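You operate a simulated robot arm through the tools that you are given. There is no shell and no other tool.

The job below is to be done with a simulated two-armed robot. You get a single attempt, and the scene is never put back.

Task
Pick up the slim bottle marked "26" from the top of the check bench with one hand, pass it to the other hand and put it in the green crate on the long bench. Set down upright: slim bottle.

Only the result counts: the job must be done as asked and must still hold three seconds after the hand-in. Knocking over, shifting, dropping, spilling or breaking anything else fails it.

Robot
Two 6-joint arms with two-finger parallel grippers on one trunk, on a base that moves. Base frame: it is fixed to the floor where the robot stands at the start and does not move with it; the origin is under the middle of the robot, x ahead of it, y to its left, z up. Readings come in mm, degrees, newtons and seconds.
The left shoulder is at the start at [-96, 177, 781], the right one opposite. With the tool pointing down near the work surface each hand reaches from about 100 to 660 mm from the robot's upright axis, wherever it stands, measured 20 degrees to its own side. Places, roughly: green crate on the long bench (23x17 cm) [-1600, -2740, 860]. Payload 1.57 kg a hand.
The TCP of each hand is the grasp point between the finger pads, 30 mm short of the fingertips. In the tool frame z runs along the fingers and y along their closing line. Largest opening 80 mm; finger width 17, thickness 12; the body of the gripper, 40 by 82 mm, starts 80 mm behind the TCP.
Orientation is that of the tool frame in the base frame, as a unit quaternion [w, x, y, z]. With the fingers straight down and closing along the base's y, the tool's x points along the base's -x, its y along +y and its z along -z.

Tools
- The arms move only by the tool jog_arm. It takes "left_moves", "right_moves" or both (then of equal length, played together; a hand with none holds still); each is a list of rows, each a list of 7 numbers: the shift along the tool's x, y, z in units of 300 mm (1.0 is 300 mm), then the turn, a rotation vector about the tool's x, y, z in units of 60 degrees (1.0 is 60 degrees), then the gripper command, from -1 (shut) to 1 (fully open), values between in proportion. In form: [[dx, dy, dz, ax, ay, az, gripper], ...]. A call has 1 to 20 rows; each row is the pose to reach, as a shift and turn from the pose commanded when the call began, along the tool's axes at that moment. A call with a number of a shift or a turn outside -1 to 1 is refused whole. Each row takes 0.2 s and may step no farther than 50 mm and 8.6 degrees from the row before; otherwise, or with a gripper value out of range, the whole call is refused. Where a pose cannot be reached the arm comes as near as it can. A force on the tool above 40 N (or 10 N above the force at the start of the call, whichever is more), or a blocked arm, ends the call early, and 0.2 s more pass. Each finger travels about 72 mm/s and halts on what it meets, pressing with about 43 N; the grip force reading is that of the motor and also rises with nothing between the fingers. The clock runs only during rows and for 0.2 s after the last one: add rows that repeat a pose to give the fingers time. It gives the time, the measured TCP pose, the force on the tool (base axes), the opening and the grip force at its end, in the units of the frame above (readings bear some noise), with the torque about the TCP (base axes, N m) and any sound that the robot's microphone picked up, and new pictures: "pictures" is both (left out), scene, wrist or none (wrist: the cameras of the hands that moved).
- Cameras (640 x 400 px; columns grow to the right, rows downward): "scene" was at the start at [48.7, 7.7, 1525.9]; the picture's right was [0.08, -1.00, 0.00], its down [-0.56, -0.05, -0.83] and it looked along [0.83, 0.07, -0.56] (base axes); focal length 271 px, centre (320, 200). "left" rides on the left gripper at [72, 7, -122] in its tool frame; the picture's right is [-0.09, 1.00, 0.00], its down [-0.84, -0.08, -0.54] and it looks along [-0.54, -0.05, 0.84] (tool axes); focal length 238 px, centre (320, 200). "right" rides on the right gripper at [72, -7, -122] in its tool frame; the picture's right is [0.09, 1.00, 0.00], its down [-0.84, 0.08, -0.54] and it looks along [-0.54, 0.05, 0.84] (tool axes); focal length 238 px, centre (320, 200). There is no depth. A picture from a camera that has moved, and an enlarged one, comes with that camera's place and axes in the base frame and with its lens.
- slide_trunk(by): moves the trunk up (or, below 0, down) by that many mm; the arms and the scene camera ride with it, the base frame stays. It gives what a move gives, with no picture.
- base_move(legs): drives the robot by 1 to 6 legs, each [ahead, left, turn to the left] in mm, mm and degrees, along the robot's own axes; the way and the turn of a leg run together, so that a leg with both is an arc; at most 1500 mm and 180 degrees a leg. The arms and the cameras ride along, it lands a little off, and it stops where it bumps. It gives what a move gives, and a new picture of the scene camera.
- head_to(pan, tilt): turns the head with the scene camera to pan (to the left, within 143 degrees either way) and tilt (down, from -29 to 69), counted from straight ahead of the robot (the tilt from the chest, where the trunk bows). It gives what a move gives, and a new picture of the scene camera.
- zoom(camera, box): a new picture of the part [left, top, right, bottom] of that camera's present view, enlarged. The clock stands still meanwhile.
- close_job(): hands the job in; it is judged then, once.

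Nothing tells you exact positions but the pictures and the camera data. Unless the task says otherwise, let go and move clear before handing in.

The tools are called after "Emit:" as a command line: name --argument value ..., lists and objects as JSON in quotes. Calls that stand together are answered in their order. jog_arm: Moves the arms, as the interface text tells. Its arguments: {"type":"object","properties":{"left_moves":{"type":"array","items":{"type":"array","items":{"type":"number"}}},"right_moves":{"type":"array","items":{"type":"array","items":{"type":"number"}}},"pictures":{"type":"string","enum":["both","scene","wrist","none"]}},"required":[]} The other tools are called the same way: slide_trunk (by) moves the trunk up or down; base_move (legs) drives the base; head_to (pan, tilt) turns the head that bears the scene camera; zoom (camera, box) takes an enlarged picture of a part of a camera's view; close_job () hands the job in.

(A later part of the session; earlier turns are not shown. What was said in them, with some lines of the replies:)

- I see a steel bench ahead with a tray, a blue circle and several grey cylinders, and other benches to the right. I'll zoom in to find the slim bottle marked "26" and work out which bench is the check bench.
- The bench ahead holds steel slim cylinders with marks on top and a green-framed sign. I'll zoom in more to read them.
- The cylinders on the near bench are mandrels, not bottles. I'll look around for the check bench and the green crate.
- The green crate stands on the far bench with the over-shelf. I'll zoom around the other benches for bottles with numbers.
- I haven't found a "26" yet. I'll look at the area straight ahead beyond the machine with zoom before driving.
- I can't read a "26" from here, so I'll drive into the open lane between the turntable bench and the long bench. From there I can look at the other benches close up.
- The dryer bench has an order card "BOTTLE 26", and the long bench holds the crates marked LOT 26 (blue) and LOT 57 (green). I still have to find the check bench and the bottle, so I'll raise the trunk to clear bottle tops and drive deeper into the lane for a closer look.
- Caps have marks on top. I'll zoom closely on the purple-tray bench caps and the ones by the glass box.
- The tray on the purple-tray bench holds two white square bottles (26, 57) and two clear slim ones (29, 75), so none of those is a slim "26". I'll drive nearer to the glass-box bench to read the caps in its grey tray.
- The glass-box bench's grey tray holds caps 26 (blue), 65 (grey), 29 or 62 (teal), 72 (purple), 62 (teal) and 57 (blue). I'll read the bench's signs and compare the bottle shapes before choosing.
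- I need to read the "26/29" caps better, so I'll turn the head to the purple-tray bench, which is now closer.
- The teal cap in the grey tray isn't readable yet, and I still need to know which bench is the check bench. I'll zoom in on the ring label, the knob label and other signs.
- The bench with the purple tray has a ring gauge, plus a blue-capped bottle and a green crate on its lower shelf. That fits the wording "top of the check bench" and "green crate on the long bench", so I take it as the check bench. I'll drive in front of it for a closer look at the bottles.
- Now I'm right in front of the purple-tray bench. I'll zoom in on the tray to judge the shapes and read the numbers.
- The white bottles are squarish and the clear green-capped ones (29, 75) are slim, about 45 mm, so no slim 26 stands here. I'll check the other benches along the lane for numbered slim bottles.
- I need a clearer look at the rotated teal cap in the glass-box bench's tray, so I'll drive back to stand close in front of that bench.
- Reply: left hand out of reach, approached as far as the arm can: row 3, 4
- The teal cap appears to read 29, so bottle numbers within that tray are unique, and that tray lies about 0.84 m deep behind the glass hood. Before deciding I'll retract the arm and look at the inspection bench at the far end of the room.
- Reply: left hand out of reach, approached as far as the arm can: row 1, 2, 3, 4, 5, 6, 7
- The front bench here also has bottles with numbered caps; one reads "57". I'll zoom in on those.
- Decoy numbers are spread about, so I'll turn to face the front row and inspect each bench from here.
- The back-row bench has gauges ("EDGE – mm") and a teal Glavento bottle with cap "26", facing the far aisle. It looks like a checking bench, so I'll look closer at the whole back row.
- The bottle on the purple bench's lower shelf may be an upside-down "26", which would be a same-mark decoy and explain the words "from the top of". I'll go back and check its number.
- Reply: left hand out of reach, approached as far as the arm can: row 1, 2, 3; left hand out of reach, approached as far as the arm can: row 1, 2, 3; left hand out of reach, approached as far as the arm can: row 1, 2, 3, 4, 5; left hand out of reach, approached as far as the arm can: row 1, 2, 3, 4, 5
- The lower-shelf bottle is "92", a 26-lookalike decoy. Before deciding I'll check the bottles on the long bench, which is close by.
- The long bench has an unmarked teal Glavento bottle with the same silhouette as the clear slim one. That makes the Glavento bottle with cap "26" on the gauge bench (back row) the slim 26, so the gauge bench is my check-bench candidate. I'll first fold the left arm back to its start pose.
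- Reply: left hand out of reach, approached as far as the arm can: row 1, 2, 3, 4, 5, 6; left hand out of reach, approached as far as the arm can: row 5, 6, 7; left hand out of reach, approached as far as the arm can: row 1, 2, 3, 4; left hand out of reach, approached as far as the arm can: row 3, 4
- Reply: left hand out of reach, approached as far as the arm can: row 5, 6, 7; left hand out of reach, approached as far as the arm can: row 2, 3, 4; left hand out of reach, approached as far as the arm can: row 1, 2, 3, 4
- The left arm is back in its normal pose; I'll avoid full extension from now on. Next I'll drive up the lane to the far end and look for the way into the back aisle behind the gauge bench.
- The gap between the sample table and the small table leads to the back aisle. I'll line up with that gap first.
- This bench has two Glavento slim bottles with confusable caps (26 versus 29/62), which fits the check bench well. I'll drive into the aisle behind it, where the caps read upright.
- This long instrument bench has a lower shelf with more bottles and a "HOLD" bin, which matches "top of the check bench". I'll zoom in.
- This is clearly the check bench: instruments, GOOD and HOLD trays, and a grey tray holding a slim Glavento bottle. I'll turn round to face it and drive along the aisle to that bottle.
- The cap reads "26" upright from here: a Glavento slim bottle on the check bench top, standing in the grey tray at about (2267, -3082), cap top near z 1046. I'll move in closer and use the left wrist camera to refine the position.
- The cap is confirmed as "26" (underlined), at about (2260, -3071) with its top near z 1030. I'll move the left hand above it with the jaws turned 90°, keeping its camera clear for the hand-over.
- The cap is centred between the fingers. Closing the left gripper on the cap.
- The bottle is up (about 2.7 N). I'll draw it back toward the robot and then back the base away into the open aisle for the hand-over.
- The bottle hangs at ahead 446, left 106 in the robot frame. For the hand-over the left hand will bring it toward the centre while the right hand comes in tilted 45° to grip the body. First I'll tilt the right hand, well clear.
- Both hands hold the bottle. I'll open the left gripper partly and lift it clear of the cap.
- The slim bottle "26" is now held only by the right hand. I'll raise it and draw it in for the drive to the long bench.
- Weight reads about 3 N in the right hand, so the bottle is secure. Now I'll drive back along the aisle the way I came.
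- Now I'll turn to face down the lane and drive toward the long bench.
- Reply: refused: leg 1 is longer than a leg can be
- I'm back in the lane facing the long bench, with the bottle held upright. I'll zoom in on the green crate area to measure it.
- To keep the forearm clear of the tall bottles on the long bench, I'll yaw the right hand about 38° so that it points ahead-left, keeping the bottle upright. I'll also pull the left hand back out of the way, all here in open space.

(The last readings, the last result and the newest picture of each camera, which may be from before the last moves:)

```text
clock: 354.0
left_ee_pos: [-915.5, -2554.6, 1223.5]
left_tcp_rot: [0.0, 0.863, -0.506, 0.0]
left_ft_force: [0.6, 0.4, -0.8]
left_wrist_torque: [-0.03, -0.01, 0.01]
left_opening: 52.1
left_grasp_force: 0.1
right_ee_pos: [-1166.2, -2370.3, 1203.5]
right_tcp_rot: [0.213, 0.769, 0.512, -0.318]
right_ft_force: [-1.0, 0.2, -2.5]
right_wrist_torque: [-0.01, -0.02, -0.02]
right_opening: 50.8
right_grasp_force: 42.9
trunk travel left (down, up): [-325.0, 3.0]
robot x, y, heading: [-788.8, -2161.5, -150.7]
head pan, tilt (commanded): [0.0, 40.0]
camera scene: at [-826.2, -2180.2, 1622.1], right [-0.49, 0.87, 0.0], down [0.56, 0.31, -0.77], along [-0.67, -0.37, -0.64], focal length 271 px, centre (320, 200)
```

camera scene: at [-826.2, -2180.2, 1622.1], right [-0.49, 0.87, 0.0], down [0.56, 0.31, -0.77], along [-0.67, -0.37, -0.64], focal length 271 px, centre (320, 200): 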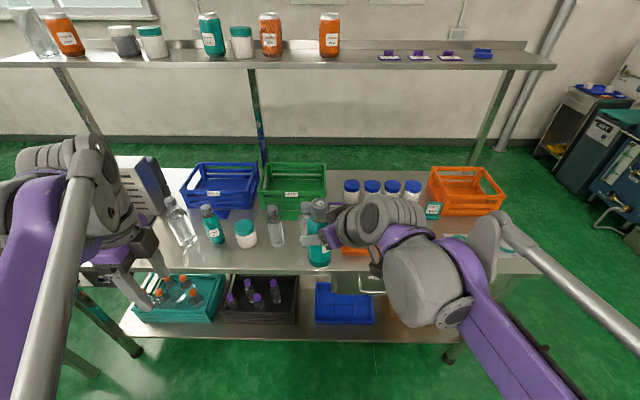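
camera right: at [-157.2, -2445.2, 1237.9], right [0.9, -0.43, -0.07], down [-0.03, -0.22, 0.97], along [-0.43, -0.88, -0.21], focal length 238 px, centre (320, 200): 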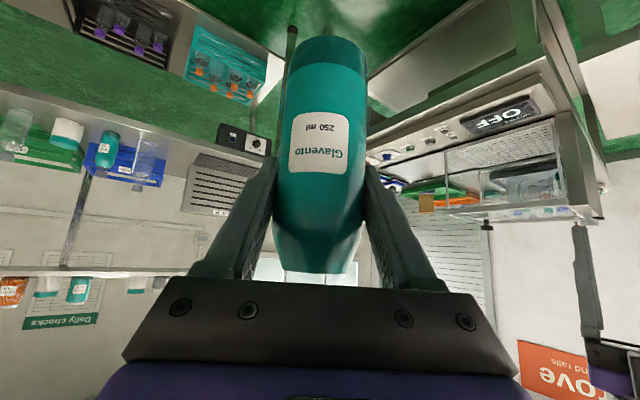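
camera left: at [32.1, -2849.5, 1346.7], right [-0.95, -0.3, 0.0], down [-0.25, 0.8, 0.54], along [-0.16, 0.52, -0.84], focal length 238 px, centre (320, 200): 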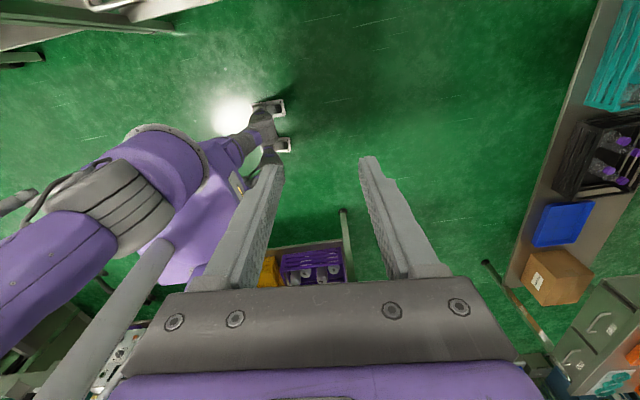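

Emit:
zoom --camera "scene" --box '[180, 130, 360, 250]'

```text
3.33 times, centred on (270, 190) of scene
camera zoom: at [-826.2, -2180.2, 1622.1], right [-0.49, 0.87, 0.0], down [0.56, 0.31, -0.77], along [-0.67, -0.37, -0.64], focal length 904 px, centre (487, 233)
```

zoom: 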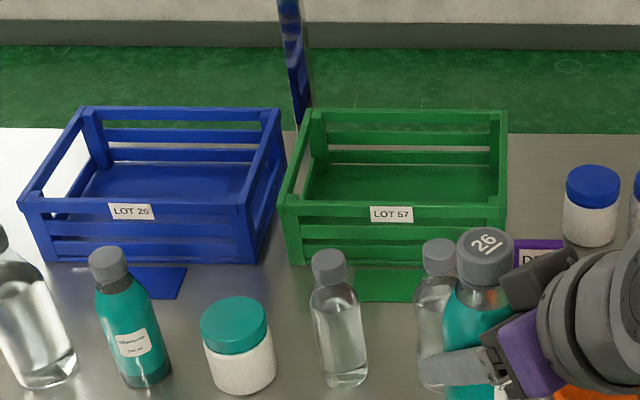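

The green crate's centre is about (-1614, -2750) with the rim near z 945, and it is empty. I'll raise the bottle slightly and move up close to the bench.

Emit:
jog_arm --right_moves '[[-0.05, 0, -0.05, 0, 0, 0, -1], [-0.094, 0, -0.094, 0, 0, 0, -1]]' --pictures "none"

Emit:
base_move --legs '[[300, 0, 0]]'

Emit:
zoom --camera "right" --box '[0, 0, 640, 400]'

Emit:
head_to --pan 5 --tilt 55

```text
clock: 354.6
left_ee_pos: [-915.1, -2555.4, 1223.9]
left_tcp_rot: [-0.001, 0.863, -0.505, 0.0]
left_ft_force: [0.7, 0.1, 1.1]
left_wrist_torque: [0.01, 0.0, 0.02]
left_opening: 52.1
left_grasp_force: 0.1
right_ee_pos: [-1164.2, -2369.2, 1243.3]
right_tcp_rot: [0.212, 0.769, 0.512, -0.318]
right_ft_force: [0.0, 0.2, -2.7]
right_wrist_torque: [-0.01, 0.01, -0.03]
right_opening: 50.5
right_grasp_force: 42.5
trunk travel left (down, up): [-325.0, 3.0]
robot x, y, heading: [-786.8, -2161.9, -150.8]
head pan, tilt (commanded): [0.0, 40.0]
```

```text
clock: 356.6
left_ee_pos: [-1178.1, -2704.4, 1222.9]
left_tcp_rot: [0.0, 0.864, -0.504, 0.0]
left_ft_force: [-0.3, 0.5, -0.2]
left_wrist_torque: [0.0, 0.02, 0.0]
left_opening: 52.1
left_grasp_force: 0.0
right_ee_pos: [-1429.6, -2518.8, 1242.8]
right_tcp_rot: [0.213, 0.768, 0.513, -0.318]
right_ft_force: [-0.4, 0.0, -3.1]
right_wrist_torque: [-0.01, -0.02, 0.01]
right_opening: 50.3
right_grasp_force: 44.0
trunk travel left (down, up): [-325.0, 3.0]
robot x, y, heading: [-1057.6, -2312.2, -150.6]
head pan, tilt (commanded): [0.0, 40.0]
camera scene: at [-1091.1, -2329.5, 1622.0], right [-0.49, 0.87, 0.0], down [0.56, 0.32, -0.77], along [-0.67, -0.38, -0.64], focal length 271 px, centre (320, 200)
```

scene: 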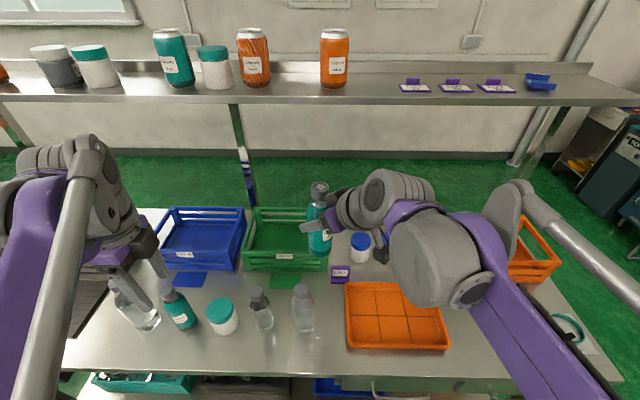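

```text
1.00 times, centred on (320, 200) of right (not enlarged: the box is as wide or as high as the picture)
camera zoom: at [-1383.2, -2390.9, 1278.2], right [0.94, -0.32, -0.07], down [-0.01, -0.22, 0.97], along [-0.33, -0.92, -0.21], focal length 238 px, centre (320, 200)
```

zoom: 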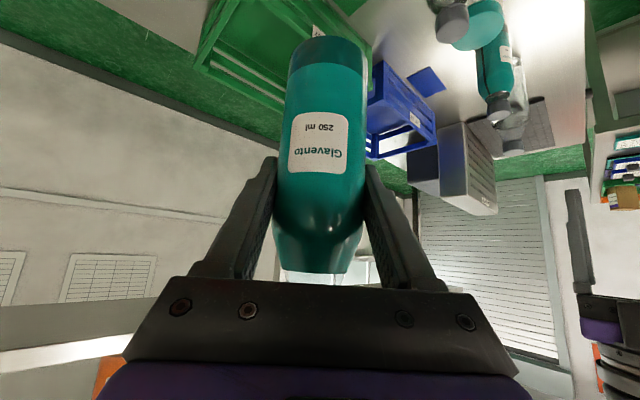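

```text
clock: 357.4
left_ee_pos: [-1180.2, -2705.0, 1223.5]
left_tcp_rot: [-0.001, 0.863, -0.505, 0.0]
left_ft_force: [0.4, 0.0, 0.0]
left_wrist_torque: [-0.01, -0.03, 0.0]
left_opening: 51.9
left_grasp_force: 0.1
right_ee_pos: [-1429.2, -2518.7, 1244.2]
right_tcp_rot: [0.212, 0.769, 0.513, -0.318]
right_ft_force: [0.4, -0.2, -3.1]
right_wrist_torque: [0.02, 0.02, 0.0]
right_opening: 50.7
right_grasp_force: 42.6
trunk travel left (down, up): [-325.0, 3.0]
robot x, y, heading: [-1055.4, -2310.7, -150.2]
head pan, tilt (commanded): [5.0, 55.0]
camera scene: at [-1077.6, -2329.1, 1601.6], right [-0.56, 0.83, 0.0], down [0.68, 0.46, -0.57], along [-0.47, -0.32, -0.82], focal length 271 px, centre (320, 200)
```

scene: 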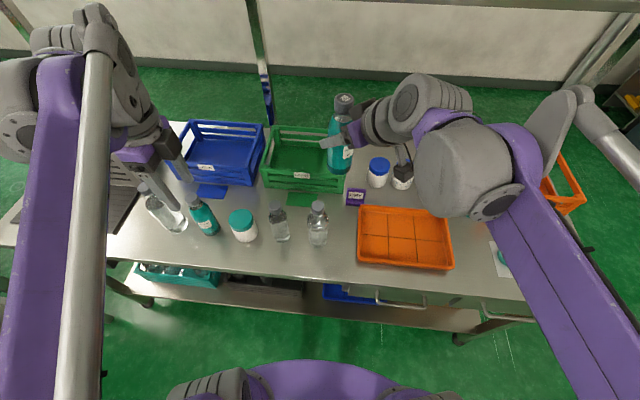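

Emit:
zoom --camera "scene" --box '[240, 90, 390, 220]'

```text
3.08 times, centred on (315, 155) of scene
camera zoom: at [-1077.6, -2329.1, 1601.6], right [-0.56, 0.83, 0.0], down [0.68, 0.46, -0.57], along [-0.47, -0.32, -0.82], focal length 835 px, centre (335, 338)
```

zoom: 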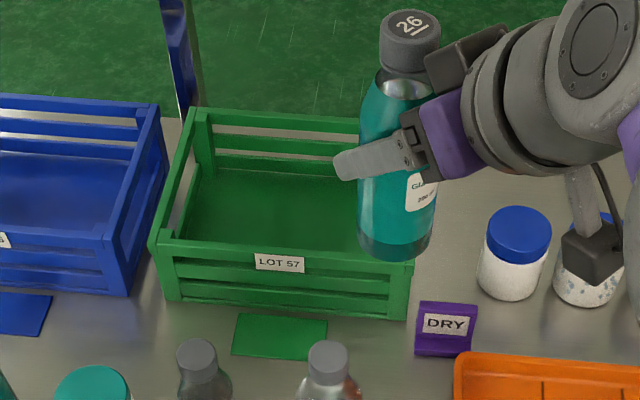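

Now I'll extend the bottle over the crate in small steps, keeping it above the rim and in front of the over-shelf.

Emit:
jog_arm --right_moves '[[-0.05, -0.028, 0.104, 0, 0, 0, -1], [-0.11, -0.056, 0.208, 0, 0, 0, -1], [-0.165, -0.084, 0.312, 0, 0, 0, -1], [-0.22, -0.112, 0.417, 0, 0, 0, -1], [-0.275, -0.14, 0.521, 0, 0, 0, -1]]' --pictures "both"

```text
clock: 358.6
left_ee_pos: [-1180.2, -2705.9, 1222.6]
left_tcp_rot: [-0.001, 0.864, -0.504, 0.0]
left_ft_force: [-0.2, -0.6, -0.6]
left_wrist_torque: [0.02, 0.01, 0.03]
left_opening: 51.9
left_grasp_force: 0.0
right_ee_pos: [-1536.4, -2658.0, 1191.8]
right_tcp_rot: [0.213, 0.768, 0.514, -0.317]
right_ft_force: [-0.3, 0.9, -3.0]
right_wrist_torque: [0.0, 0.0, -0.03]
right_opening: 50.5
right_grasp_force: 43.4
trunk travel left (down, up): [-325.0, 3.0]
robot x, y, heading: [-1056.6, -2310.6, -150.6]
head pan, tilt (commanded): [5.0, 55.0]
camera scene: at [-1078.3, -2330.2, 1601.5], right [-0.57, 0.82, 0.0], down [0.68, 0.46, -0.57], along [-0.47, -0.32, -0.82], focal length 271 px, centre (320, 200)
camera right: at [-1489.7, -2531.0, 1226.0], right [0.94, -0.32, -0.07], down [-0.01, -0.22, 0.97], along [-0.33, -0.92, -0.21], focal length 238 px, centre (320, 200)
```

scene: 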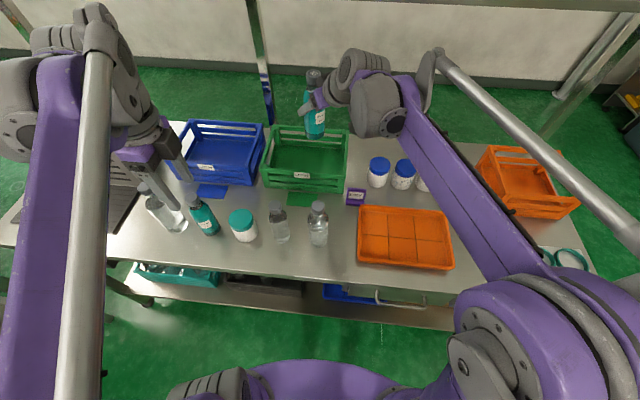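
right: 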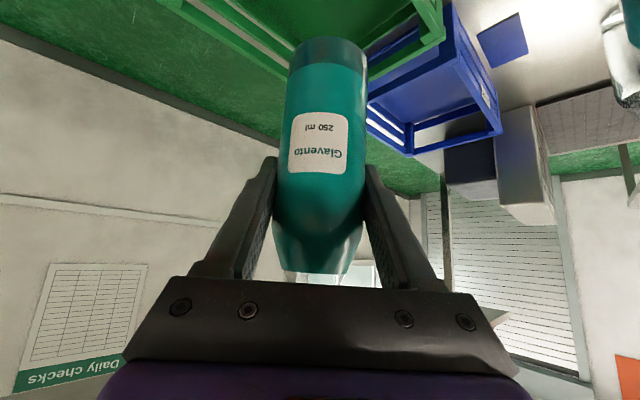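

Emit:
jog_arm --right_moves '[[-0.046, -0.024, 0.112, 0, 0, 0, -1], [-0.092, -0.048, 0.224, 0, 0, 0, -1], [-0.137, -0.073, 0.335, 0, 0, 0, -1]]' --pictures "both"

Emit:
zoom --camera "scene" --box '[240, 50, 400, 220]'

```text
clock: 359.4
left_ee_pos: [-1179.4, -2705.5, 1221.6]
left_tcp_rot: [-0.001, 0.863, -0.504, 0.001]
left_ft_force: [-0.9, 0.7, -1.0]
left_wrist_torque: [0.03, -0.03, -0.02]
left_opening: 52.5
left_grasp_force: 0.1
right_ee_pos: [-1591.0, -2744.2, 1147.4]
right_tcp_rot: [0.212, 0.769, 0.513, -0.318]
right_ft_force: [-0.1, -0.3, -4.0]
right_wrist_torque: [0.02, -0.03, 0.02]
right_opening: 50.5
right_grasp_force: 43.1
trunk travel left (down, up): [-325.0, 3.0]
robot x, y, heading: [-1058.3, -2309.4, -150.8]
head pan, tilt (commanded): [5.0, 55.0]
camera scene: at [-1078.0, -2330.0, 1601.5], right [-0.57, 0.82, 0.0], down [0.68, 0.46, -0.57], along [-0.47, -0.32, -0.82], focal length 271 px, centre (320, 200)
camera right: at [-1546.1, -2616.7, 1182.9], right [0.94, -0.32, -0.06], down [-0.01, -0.22, 0.97], along [-0.33, -0.92, -0.21], focal length 238 px, centre (320, 200)
```

scene: 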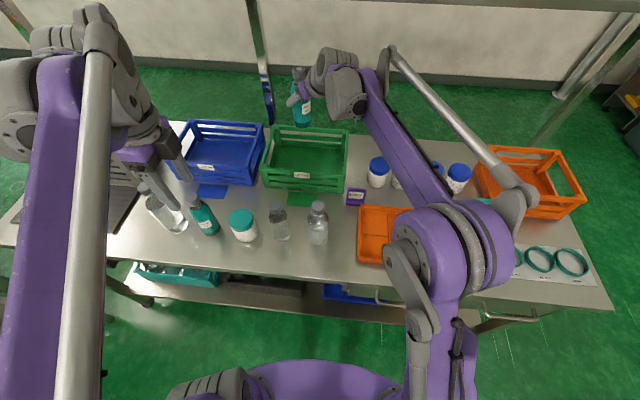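
right: 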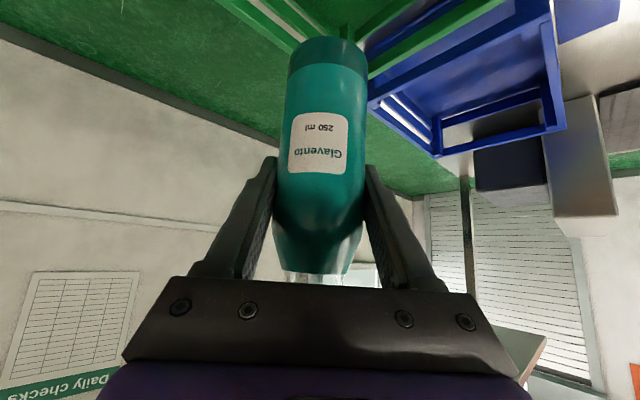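

```text
2.35 times, centred on (320, 135) of scene
camera zoom: at [-1078.0, -2330.0, 1601.5], right [-0.57, 0.82, 0.0], down [0.68, 0.46, -0.57], along [-0.47, -0.32, -0.82], focal length 638 px, centre (320, 353)
```

zoom: 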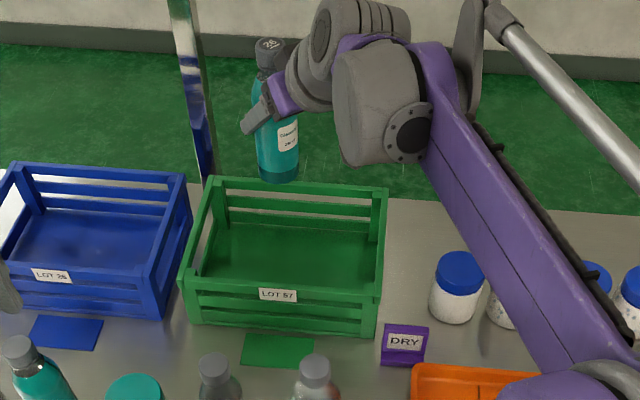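

The bottle is centred over the green crate (about 13 mm left of centre). Lowering it straight down.

Emit:
jog_arm --right_moves '[[0.075, 0, 0.0755, 0, 0, 0, -1], [0.15, 0, 0.151, 0, 0, 0, -1], [0.225, 0, 0.2265, 0, 0, 0, -1], [0.3, 0, 0.302, 0, 0, 0, -1], [0.36, 0, 0.362, 0, 0, 0, -1]]' --pictures "both"

Emit:
zoom --camera "scene" --box '[240, 60, 400, 220]'

```text
clock: 360.6
left_ee_pos: [-1178.8, -2705.2, 1223.0]
left_tcp_rot: [-0.001, 0.863, -0.505, 0.0]
left_ft_force: [0.3, -0.3, -0.4]
left_wrist_torque: [-0.01, 0.0, -0.01]
left_opening: 51.7
left_grasp_force: 0.0
right_ee_pos: [-1594.4, -2744.6, 994.9]
right_tcp_rot: [0.211, 0.77, 0.512, -0.318]
right_ft_force: [0.9, -0.1, -2.9]
right_wrist_torque: [0.01, -0.02, 0.01]
right_opening: 50.5
right_grasp_force: 42.3
trunk travel left (down, up): [-325.0, 3.0]
robot x, y, heading: [-1052.3, -2306.2, -150.8]
head pan, tilt (commanded): [5.0, 55.0]
camera scene: at [-1077.6, -2329.2, 1601.5], right [-0.57, 0.82, 0.0], down [0.68, 0.46, -0.57], along [-0.47, -0.32, -0.82], focal length 271 px, centre (320, 200)
camera right: at [-1547.8, -2616.1, 1029.8], right [0.94, -0.32, -0.07], down [-0.01, -0.22, 0.97], along [-0.33, -0.92, -0.21], focal length 238 px, centre (320, 200)
```

scene: 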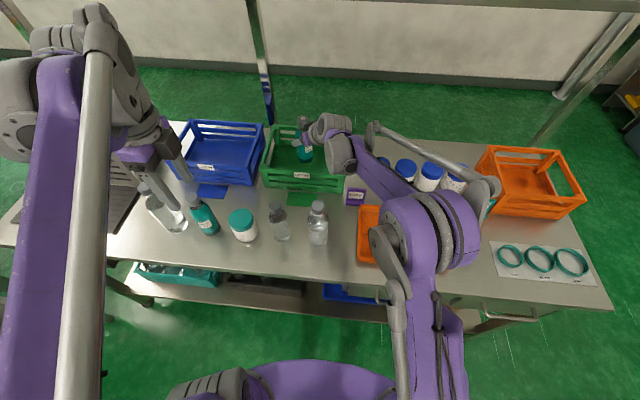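
right: 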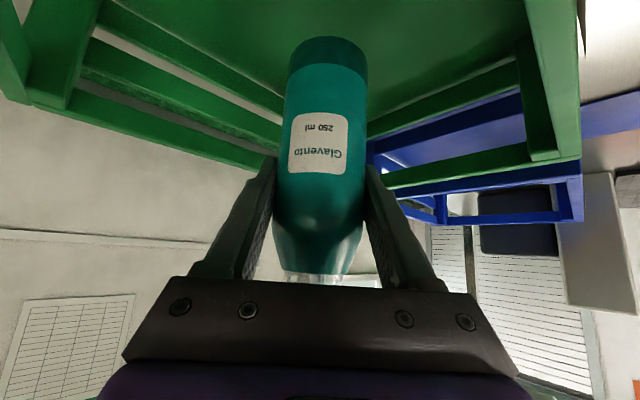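

```text
2.50 times, centred on (320, 140) of scene
camera zoom: at [-1077.6, -2329.2, 1601.5], right [-0.57, 0.82, 0.0], down [0.68, 0.46, -0.57], along [-0.47, -0.32, -0.82], focal length 678 px, centre (320, 350)
```

zoom: 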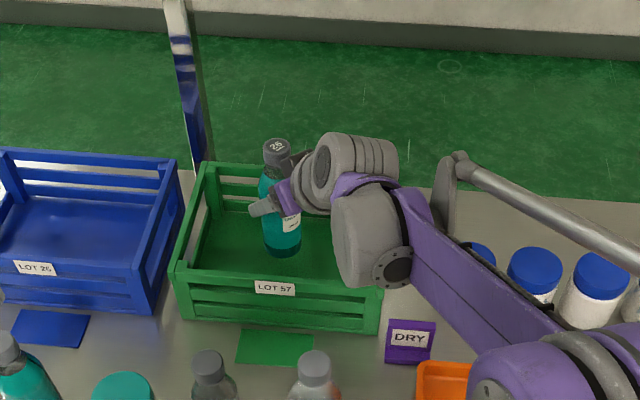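

Emit:
jog_arm --right_moves '[[0.024, 0, 0.0237, 0, 0, 0, -1], [0.047, 0, 0.0473, 0, 0, 0, -1]]' --pictures "wrist"

Emit:
zoom --camera "scene" --box '[280, 100, 360, 190]'

```text
clock: 361.2
left_ee_pos: [-1179.8, -2705.2, 1223.1]
left_tcp_rot: [-0.001, 0.863, -0.505, 0.0]
left_ft_force: [-0.1, 0.2, 0.5]
left_wrist_torque: [-0.02, -0.04, 0.01]
left_opening: 51.9
left_grasp_force: 0.0
right_ee_pos: [-1593.8, -2745.1, 975.7]
right_tcp_rot: [0.212, 0.768, 0.513, -0.318]
right_ft_force: [0.5, 0.8, -3.1]
right_wrist_torque: [0.01, 0.02, 0.0]
right_opening: 50.7
right_grasp_force: 43.1
trunk travel left (down, up): [-325.0, 3.0]
robot x, y, heading: [-1056.3, -2311.8, -150.6]
head pan, tilt (commanded): [5.0, 55.0]
camera right: at [-1547.1, -2616.5, 1011.1], right [0.94, -0.32, -0.07], down [-0.01, -0.22, 0.97], along [-0.33, -0.92, -0.21], focal length 238 px, centre (320, 200)
```

right: 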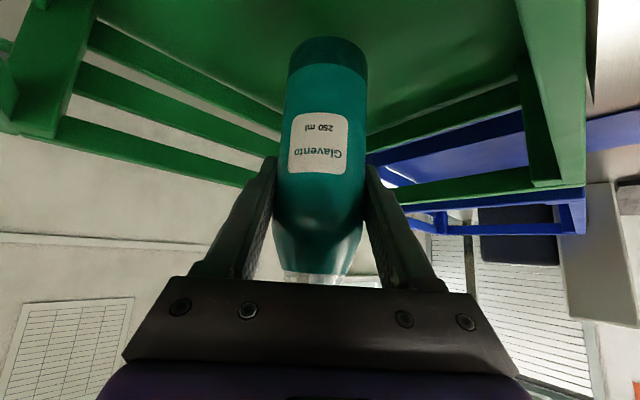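

```text
4.44 times, centred on (320, 145) of scene
camera zoom: at [-1077.5, -2329.1, 1601.5], right [-0.57, 0.82, 0.0], down [0.68, 0.46, -0.57], along [-0.47, -0.32, -0.82], focal length 1206 px, centre (320, 444)
```

zoom: 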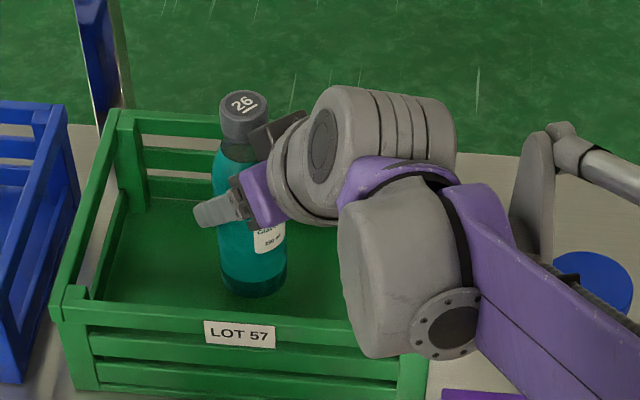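

Emit:
jog_arm --right_moves '[[0.006, 0, 0.006, 0, 0, 0, -1], [0.012, 0, 0.012, 0, 0, 0, -1], [0.018, 0, 0.018, 0, 0, 0, -1]]' --pictures "none"

```text
clock: 362.0
left_ee_pos: [-1179.4, -2705.6, 1223.2]
left_tcp_rot: [0.0, 0.863, -0.505, 0.001]
left_ft_force: [0.3, -0.3, 0.7]
left_wrist_torque: [0.01, -0.02, 0.03]
left_opening: 51.9
left_grasp_force: 0.0
right_ee_pos: [-1593.0, -2744.4, 968.4]
right_tcp_rot: [0.212, 0.769, 0.513, -0.318]
right_ft_force: [-0.2, -0.2, -3.0]
right_wrist_torque: [-0.03, 0.0, 0.01]
right_opening: 50.7
right_grasp_force: 43.1
trunk travel left (down, up): [-325.0, 3.0]
robot x, y, heading: [-1054.6, -2310.3, -150.4]
head pan, tilt (commanded): [5.0, 55.0]
```

Emit:
jog_arm --right_moves '[[0.005, 0, 0.005, 0, 0, 0, -1], [0.01, 0, 0.01, 0, 0, 0, -1], [0.015, 0, 0.015, 0, 0, 0, -1]]' --pictures "none"

```text
clock: 362.8
left_ee_pos: [-1179.9, -2704.4, 1223.2]
left_tcp_rot: [0.0, 0.863, -0.505, 0.001]
left_ft_force: [-0.2, 0.6, -0.5]
left_wrist_torque: [0.03, 0.01, 0.0]
left_opening: 51.8
left_grasp_force: 0.1
right_ee_pos: [-1594.8, -2743.5, 962.4]
right_tcp_rot: [0.212, 0.769, 0.513, -0.318]
right_ft_force: [0.0, 0.0, -2.3]
right_wrist_torque: [0.0, 0.04, 0.03]
right_opening: 50.5
right_grasp_force: 42.9
trunk travel left (down, up): [-325.0, 3.0]
robot x, y, heading: [-1055.1, -2308.5, -150.6]
head pan, tilt (commanded): [5.0, 55.0]
```

Emit:
zoom --camera "scene" --box '[290, 135, 320, 175]'

Emit:
zoom --camera "right" --box '[240, 0, 400, 100]'

```text
10.00 times, centred on (305, 155) of scene
camera zoom: at [-1077.4, -2329.0, 1601.5], right [-0.57, 0.82, 0.0], down [0.68, 0.46, -0.57], along [-0.47, -0.32, -0.82], focal length 2712 px, centre (470, 650)
```

zoom: 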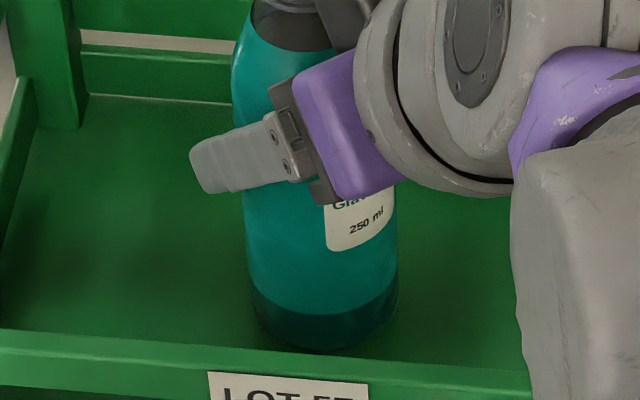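

```text
4.00 times, centred on (320, 50) of right
camera zoom: at [-1547.1, -2615.9, 996.7], right [0.94, -0.32, -0.07], down [-0.01, -0.22, 0.97], along [-0.33, -0.92, -0.21], focal length 953 px, centre (320, 800)
```

zoom: 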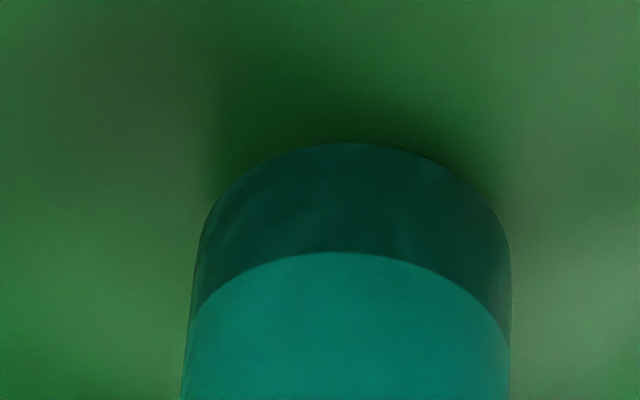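

Emit:
jog_arm --right_moves '[[0.004, 0, 0.004, 0, 0, 0, -1], [0.008, 0, 0.008, 0, 0, 0, -1], [0.012, 0, 0.012, 0, 0, 0, -1]]' --pictures "none"

```text
clock: 363.6
left_ee_pos: [-1180.0, -2704.5, 1222.7]
left_tcp_rot: [0.0, 0.863, -0.505, 0.0]
left_ft_force: [1.1, 0.0, 0.6]
left_wrist_torque: [-0.02, -0.01, 0.02]
left_opening: 52.2
left_grasp_force: 0.1
right_ee_pos: [-1592.9, -2743.6, 957.2]
right_tcp_rot: [0.211, 0.769, 0.513, -0.318]
right_ft_force: [0.3, -0.1, -2.5]
right_wrist_torque: [0.0, 0.01, -0.01]
right_opening: 50.9
right_grasp_force: 42.7
trunk travel left (down, up): [-325.0, 3.0]
robot x, y, heading: [-1056.1, -2307.9, -150.9]
head pan, tilt (commanded): [5.0, 55.0]
```

Emit:
jog_arm --right_moves '[[0.004, 0, 0.004, 0, 0, 0, -1], [0.008, 0, 0.008, 0, 0, 0, -1], [0.012, 0, 0.012, 0, 0, 0, -1]]' --pictures "none"

```text
clock: 364.4
left_ee_pos: [-1176.9, -2702.0, 1223.8]
left_tcp_rot: [0.002, 0.863, -0.505, 0.0]
left_ft_force: [0.3, 0.1, 0.7]
left_wrist_torque: [-0.01, -0.01, 0.01]
left_opening: 52.1
left_grasp_force: 0.0
right_ee_pos: [-1591.7, -2743.9, 956.6]
right_tcp_rot: [0.212, 0.768, 0.512, -0.32]
right_ft_force: [-0.9, 1.2, 27.4]
right_wrist_torque: [0.12, 0.0, -0.2]
right_opening: 50.7
right_grasp_force: 43.5
trunk travel left (down, up): [-325.0, 3.0]
robot x, y, heading: [-1055.6, -2313.7, -150.6]
head pan, tilt (commanded): [5.0, 55.0]
```

Contact: the bottle is on the crate floor with 27 N. I'll ease off a few millimetres before opening.

Emit:
jog_arm --right_moves '[[-0.005, 0, -0.005, 0, 0, 0, -1], [-0.008, 0, -0.008, 0, 0, 0, -1]]' --pictures "none"

```text
clock: 365.0
left_ee_pos: [-1178.3, -2703.8, 1223.4]
left_tcp_rot: [-0.001, 0.863, -0.505, 0.001]
left_ft_force: [0.8, 0.2, -0.3]
left_wrist_torque: [-0.01, 0.02, 0.03]
left_opening: 52.0
left_grasp_force: 0.1
right_ee_pos: [-1592.1, -2743.3, 954.6]
right_tcp_rot: [0.212, 0.768, 0.513, -0.319]
right_ft_force: [-6.6, -3.6, 16.5]
right_wrist_torque: [-0.69, 0.6, -0.11]
right_opening: 50.7
right_grasp_force: 43.3
trunk travel left (down, up): [-325.0, 3.0]
robot x, y, heading: [-1056.7, -2311.8, -150.6]
head pan, tilt (commanded): [5.0, 55.0]
```

Emit:
jog_arm --right_moves '[[-0.003, 0, -0.003, 0, 0, 0, -1], [-0.004, 0, -0.004, 0, 0, 0, -1]]' --pictures "none"

```text
clock: 365.6
left_ee_pos: [-1179.3, -2704.7, 1223.7]
left_tcp_rot: [-0.001, 0.863, -0.505, 0.0]
left_ft_force: [-0.4, 0.6, -0.6]
left_wrist_torque: [0.0, 0.03, -0.02]
left_opening: 51.8
left_grasp_force: 0.1
right_ee_pos: [-1590.9, -2743.2, 956.4]
right_tcp_rot: [0.211, 0.769, 0.513, -0.317]
right_ft_force: [-1.7, -1.6, 2.8]
right_wrist_torque: [-0.2, 0.17, 0.01]
right_opening: 50.6
right_grasp_force: 42.9
trunk travel left (down, up): [-325.0, 3.0]
robot x, y, heading: [-1057.3, -2308.5, -150.6]
head pan, tilt (commanded): [5.0, 55.0]
```

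Emit:
jog_arm --right_moves '[[0, 0, 0, 0, 0, 0, 0.35], [0, 0, 0, 0, 0, 0, 0.5], [0, 0, 0, 0, 0, 0, 0.7], [0, 0, 0, 0, 0, 0, 0.8], [0, 0, 0, 0, 0, 0, 0.8]]' --pictures "both"

Emit:
zoom --camera "scene" --box '[280, 100, 360, 190]'

```text
clock: 366.8
left_ee_pos: [-1179.8, -2705.7, 1223.6]
left_tcp_rot: [0.0, 0.864, -0.504, 0.001]
left_ft_force: [-0.3, -0.5, -1.0]
left_wrist_torque: [-0.01, 0.0, -0.03]
left_opening: 52.3
left_grasp_force: 0.1
right_ee_pos: [-1591.9, -2743.8, 956.6]
right_tcp_rot: [0.213, 0.768, 0.513, -0.318]
right_ft_force: [-0.4, 0.3, -0.3]
right_wrist_torque: [-0.04, 0.01, 0.01]
right_opening: 72.1
right_grasp_force: 0.0
trunk travel left (down, up): [-325.0, 3.0]
robot x, y, heading: [-1054.0, -2312.3, -150.6]
head pan, tilt (commanded): [5.0, 55.0]
camera scene: at [-1077.1, -2328.8, 1601.5], right [-0.57, 0.82, 0.0], down [0.68, 0.46, -0.57], along [-0.47, -0.32, -0.82], focal length 271 px, centre (320, 200)
camera right: at [-1546.1, -2614.8, 991.8], right [0.94, -0.32, -0.07], down [-0.01, -0.22, 0.97], along [-0.33, -0.92, -0.21], focal length 238 px, centre (320, 200)
```

scene: 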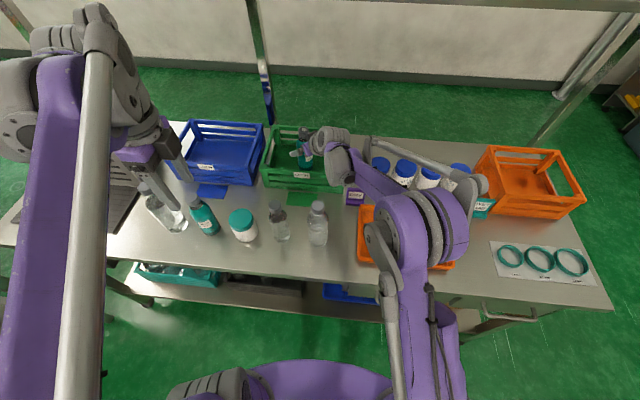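
right: 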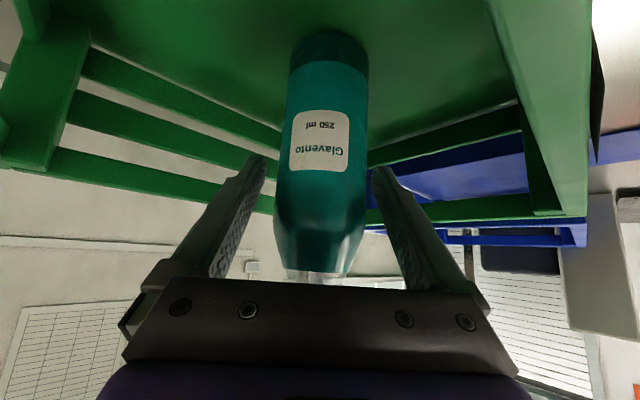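

```text
4.44 times, centred on (320, 145) of scene
camera zoom: at [-1077.1, -2328.8, 1601.5], right [-0.57, 0.82, 0.0], down [0.68, 0.46, -0.57], along [-0.47, -0.32, -0.82], focal length 1206 px, centre (320, 444)
```

zoom: 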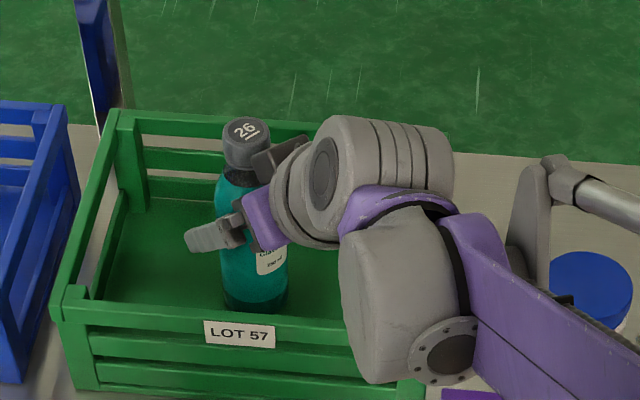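

The bottle stands free in the crate with the gripper open. Retreating the right hand back and up along its own axis.

Emit:
jog_arm --right_moves '[[0, 0.002, -0.06, 0, 0, 0, 0.8], [0, 0.002, -0.14, 0, 0, 0, 0.8], [0, 0.002, -0.24, 0, 0, 0, 0.8], [0, 0.002, -0.36, 0, 0, 0, 0.8], [0, 0.002, -0.48, 0, 0, 0, 0.8], [0, 0.002, -0.6, 0, 0, 0, 0.8]]' --pictures "both"

Emit:
zoom --camera "scene" --box '[240, 80, 400, 220]'

```text
clock: 368.2
left_ee_pos: [-1179.0, -2704.3, 1222.2]
left_tcp_rot: [-0.001, 0.863, -0.504, 0.0]
left_ft_force: [0.5, 0.2, 0.2]
left_wrist_torque: [-0.01, 0.06, -0.01]
left_opening: 52.0
left_grasp_force: 0.0
right_ee_pos: [-1542.9, -2623.1, 1085.1]
right_tcp_rot: [0.213, 0.769, 0.513, -0.318]
right_ft_force: [-0.4, -0.5, 0.8]
right_wrist_torque: [0.0, -0.01, -0.02]
right_opening: 71.8
right_grasp_force: 0.0
trunk travel left (down, up): [-325.0, 3.0]
robot x, y, heading: [-1054.0, -2312.3, -150.6]
head pan, tilt (commanded): [5.0, 55.0]
camera scene: at [-1076.2, -2327.8, 1601.5], right [-0.57, 0.82, 0.0], down [0.68, 0.46, -0.57], along [-0.47, -0.32, -0.82], focal length 271 px, centre (320, 200)
camera right: at [-1496.4, -2494.8, 1120.7], right [0.94, -0.32, -0.07], down [-0.01, -0.22, 0.97], along [-0.33, -0.92, -0.21], focal length 238 px, centre (320, 200)
```

scene: 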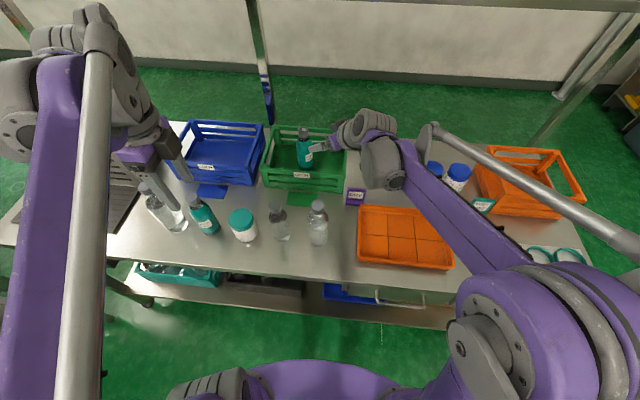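
right: 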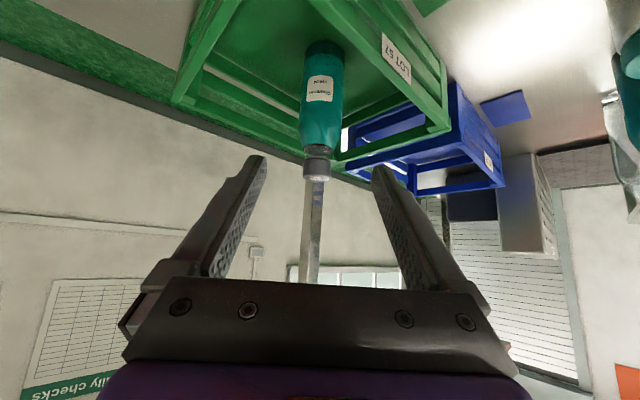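

```text
2.86 times, centred on (320, 150) of scene
camera zoom: at [-1076.2, -2327.8, 1601.5], right [-0.57, 0.82, 0.0], down [0.68, 0.46, -0.57], along [-0.47, -0.32, -0.82], focal length 775 px, centre (320, 343)
```

zoom: 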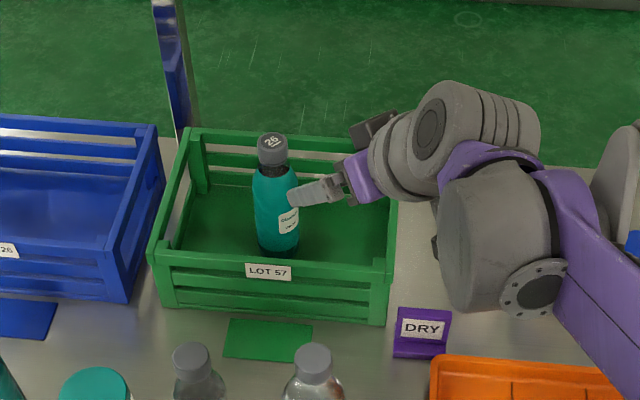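

Emit:
jog_arm --right_moves '[[-0.09, 0, -0.09, 0, 0, 0, 0.8], [-0.18, 0, -0.18, 0, 0, 0, 0.8], [-0.283, 0, -0.284, 0, 0, 0, 0.8], [-0.2, 0.055, -0.366, 0, 0, 0, 0.8], [-0.118, 0.11, -0.448, 0, 0, 0, 0.8], [-0.035, 0.164, -0.53, 0, 0, 0, 0.8], [0.047, 0.218, -0.613, 0, 0, 0, 0.8]]' --pictures "scene"

Emit:
base_move --legs '[[-350, 0, 0]]'

Emit:
head_to --pan 5 --tilt 40

Emit:
zoom --camera "scene" --box '[180, 110, 400, 250]'

```text
clock: 369.8
left_ee_pos: [-1177.0, -2703.2, 1223.2]
left_tcp_rot: [0.0, 0.863, -0.504, 0.0]
left_ft_force: [0.0, -0.4, -0.1]
left_wrist_torque: [-0.02, -0.01, -0.01]
left_opening: 51.9
left_grasp_force: 0.1
right_ee_pos: [-1427.3, -2521.4, 1204.9]
right_tcp_rot: [0.212, 0.769, 0.513, -0.318]
right_ft_force: [0.7, -0.6, 0.4]
right_wrist_torque: [-0.02, 0.01, 0.03]
right_opening: 72.0
right_grasp_force: 0.1
trunk travel left (down, up): [-325.0, 3.0]
robot x, y, heading: [-1053.2, -2310.5, -150.7]
head pan, tilt (commanded): [5.0, 55.0]
camera scene: at [-1075.6, -2327.3, 1601.5], right [-0.57, 0.82, 0.0], down [0.68, 0.46, -0.57], along [-0.47, -0.33, -0.82], focal length 271 px, centre (320, 200)
```

scene: 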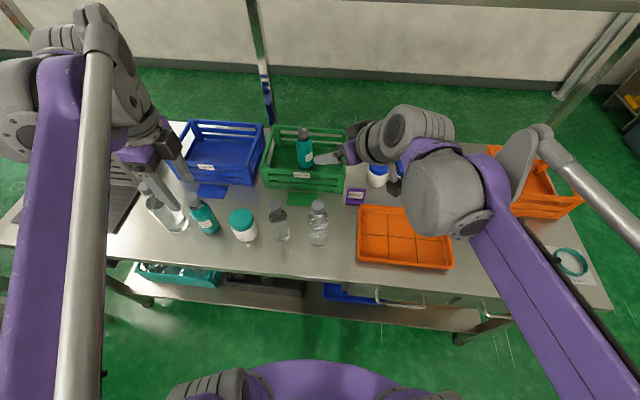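

```text
clock: 372.1
left_ee_pos: [-877.5, -2533.1, 1223.1]
left_tcp_rot: [-0.001, 0.862, -0.507, 0.001]
left_ft_force: [-0.5, -0.4, -0.5]
left_wrist_torque: [0.02, 0.02, -0.01]
left_opening: 51.8
left_grasp_force: 0.0
right_ee_pos: [-1126.4, -2351.7, 1204.5]
right_tcp_rot: [0.211, 0.77, 0.51, -0.32]
right_ft_force: [0.1, 0.5, 0.0]
right_wrist_torque: [-0.01, -0.02, -0.04]
right_opening: 72.0
right_grasp_force: 0.1
trunk travel left (down, up): [-325.0, 3.0]
robot x, y, heading: [-751.0, -2140.4, -150.8]
head pan, tilt (commanded): [5.0, 55.0]
camera scene: at [-773.3, -2158.4, 1601.7], right [-0.56, 0.83, 0.0], down [0.68, 0.46, -0.57], along [-0.47, -0.32, -0.82], focal length 271 px, centre (320, 200)
```

scene: 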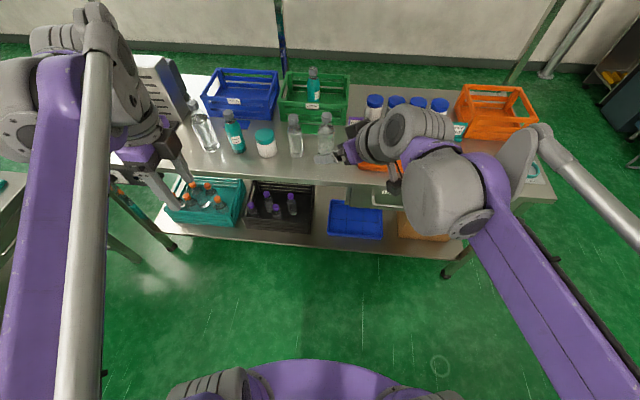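

```text
clock: 372.9
left_ee_pos: [-876.6, -2534.6, 1224.1]
left_tcp_rot: [-0.001, 0.862, -0.506, 0.002]
left_ft_force: [0.5, 0.3, -0.1]
left_wrist_torque: [0.0, 0.0, 0.0]
left_opening: 52.0
left_grasp_force: 0.0
right_ee_pos: [-1125.7, -2350.2, 1203.3]
right_tcp_rot: [0.211, 0.77, 0.51, -0.319]
right_ft_force: [0.4, 0.2, -0.6]
right_wrist_torque: [0.01, 0.0, 0.0]
right_opening: 71.6
right_grasp_force: 0.0
trunk travel left (down, up): [-325.0, 3.0]
robot x, y, heading: [-752.6, -2137.5, -151.1]
head pan, tilt (commanded): [5.0, 40.0]
camera scene: at [-783.2, -2165.2, 1622.1], right [-0.56, 0.83, 0.0], down [0.53, 0.36, -0.77], along [-0.63, -0.43, -0.64], focal length 271 px, centre (320, 200)
```

scene: 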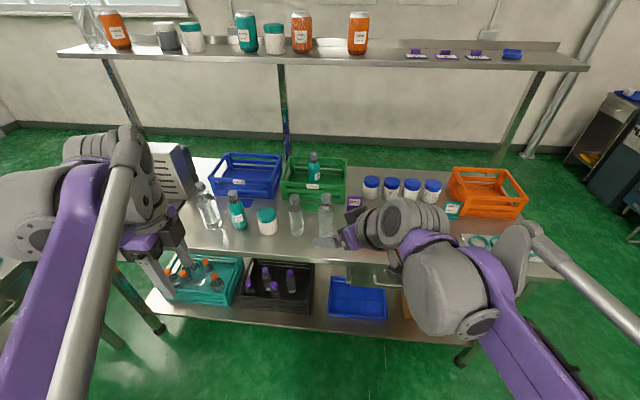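

```text
2.86 times, centred on (290, 180) of scene
camera zoom: at [-783.2, -2165.2, 1622.1], right [-0.56, 0.83, 0.0], down [0.53, 0.36, -0.77], along [-0.63, -0.43, -0.64], focal length 775 px, centre (406, 257)
```

zoom: 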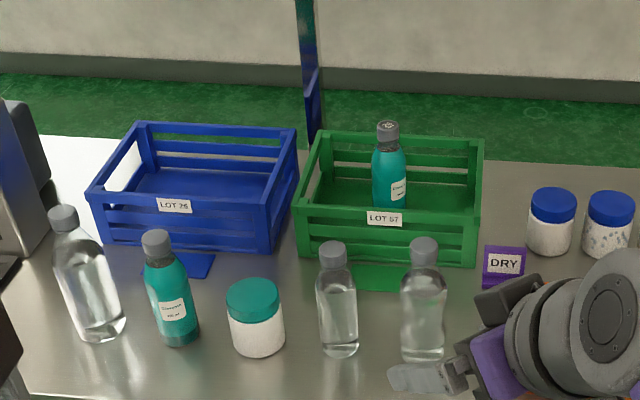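

The slim bottle "26" stands upright in the green crate on the long bench. Nothing else there has moved, and both hands are clear, so I'm handing the job in.

Emit:
close_job

```text
The job is handed in.
```

The slim bottle marked "26" is standing upright in the green crate on the long bench. In the last pictures before hand-in nothing else had moved, and both hands were empty and clear. I don't have the result of the judging.

- **Which bottle:** No sign names the check bench. I took it to be the long instrument bench in the back row, with the gauges and the GOOD and HOLD trays. The bottle I took from its grey tray is a teal Glavento 250 ml with "26" underlined on the cap. Bottles of other shapes elsewhere in the room also carry a "26".
- **Hand-over:** The left hand lifted the bottle by its cap and the right hand took it by the body in the aisle. The right hand carried it to the crate and set it down.
- **Setting down:** It touched the crate floor with about 27 N. I eased the force to near zero before opening the gripper.
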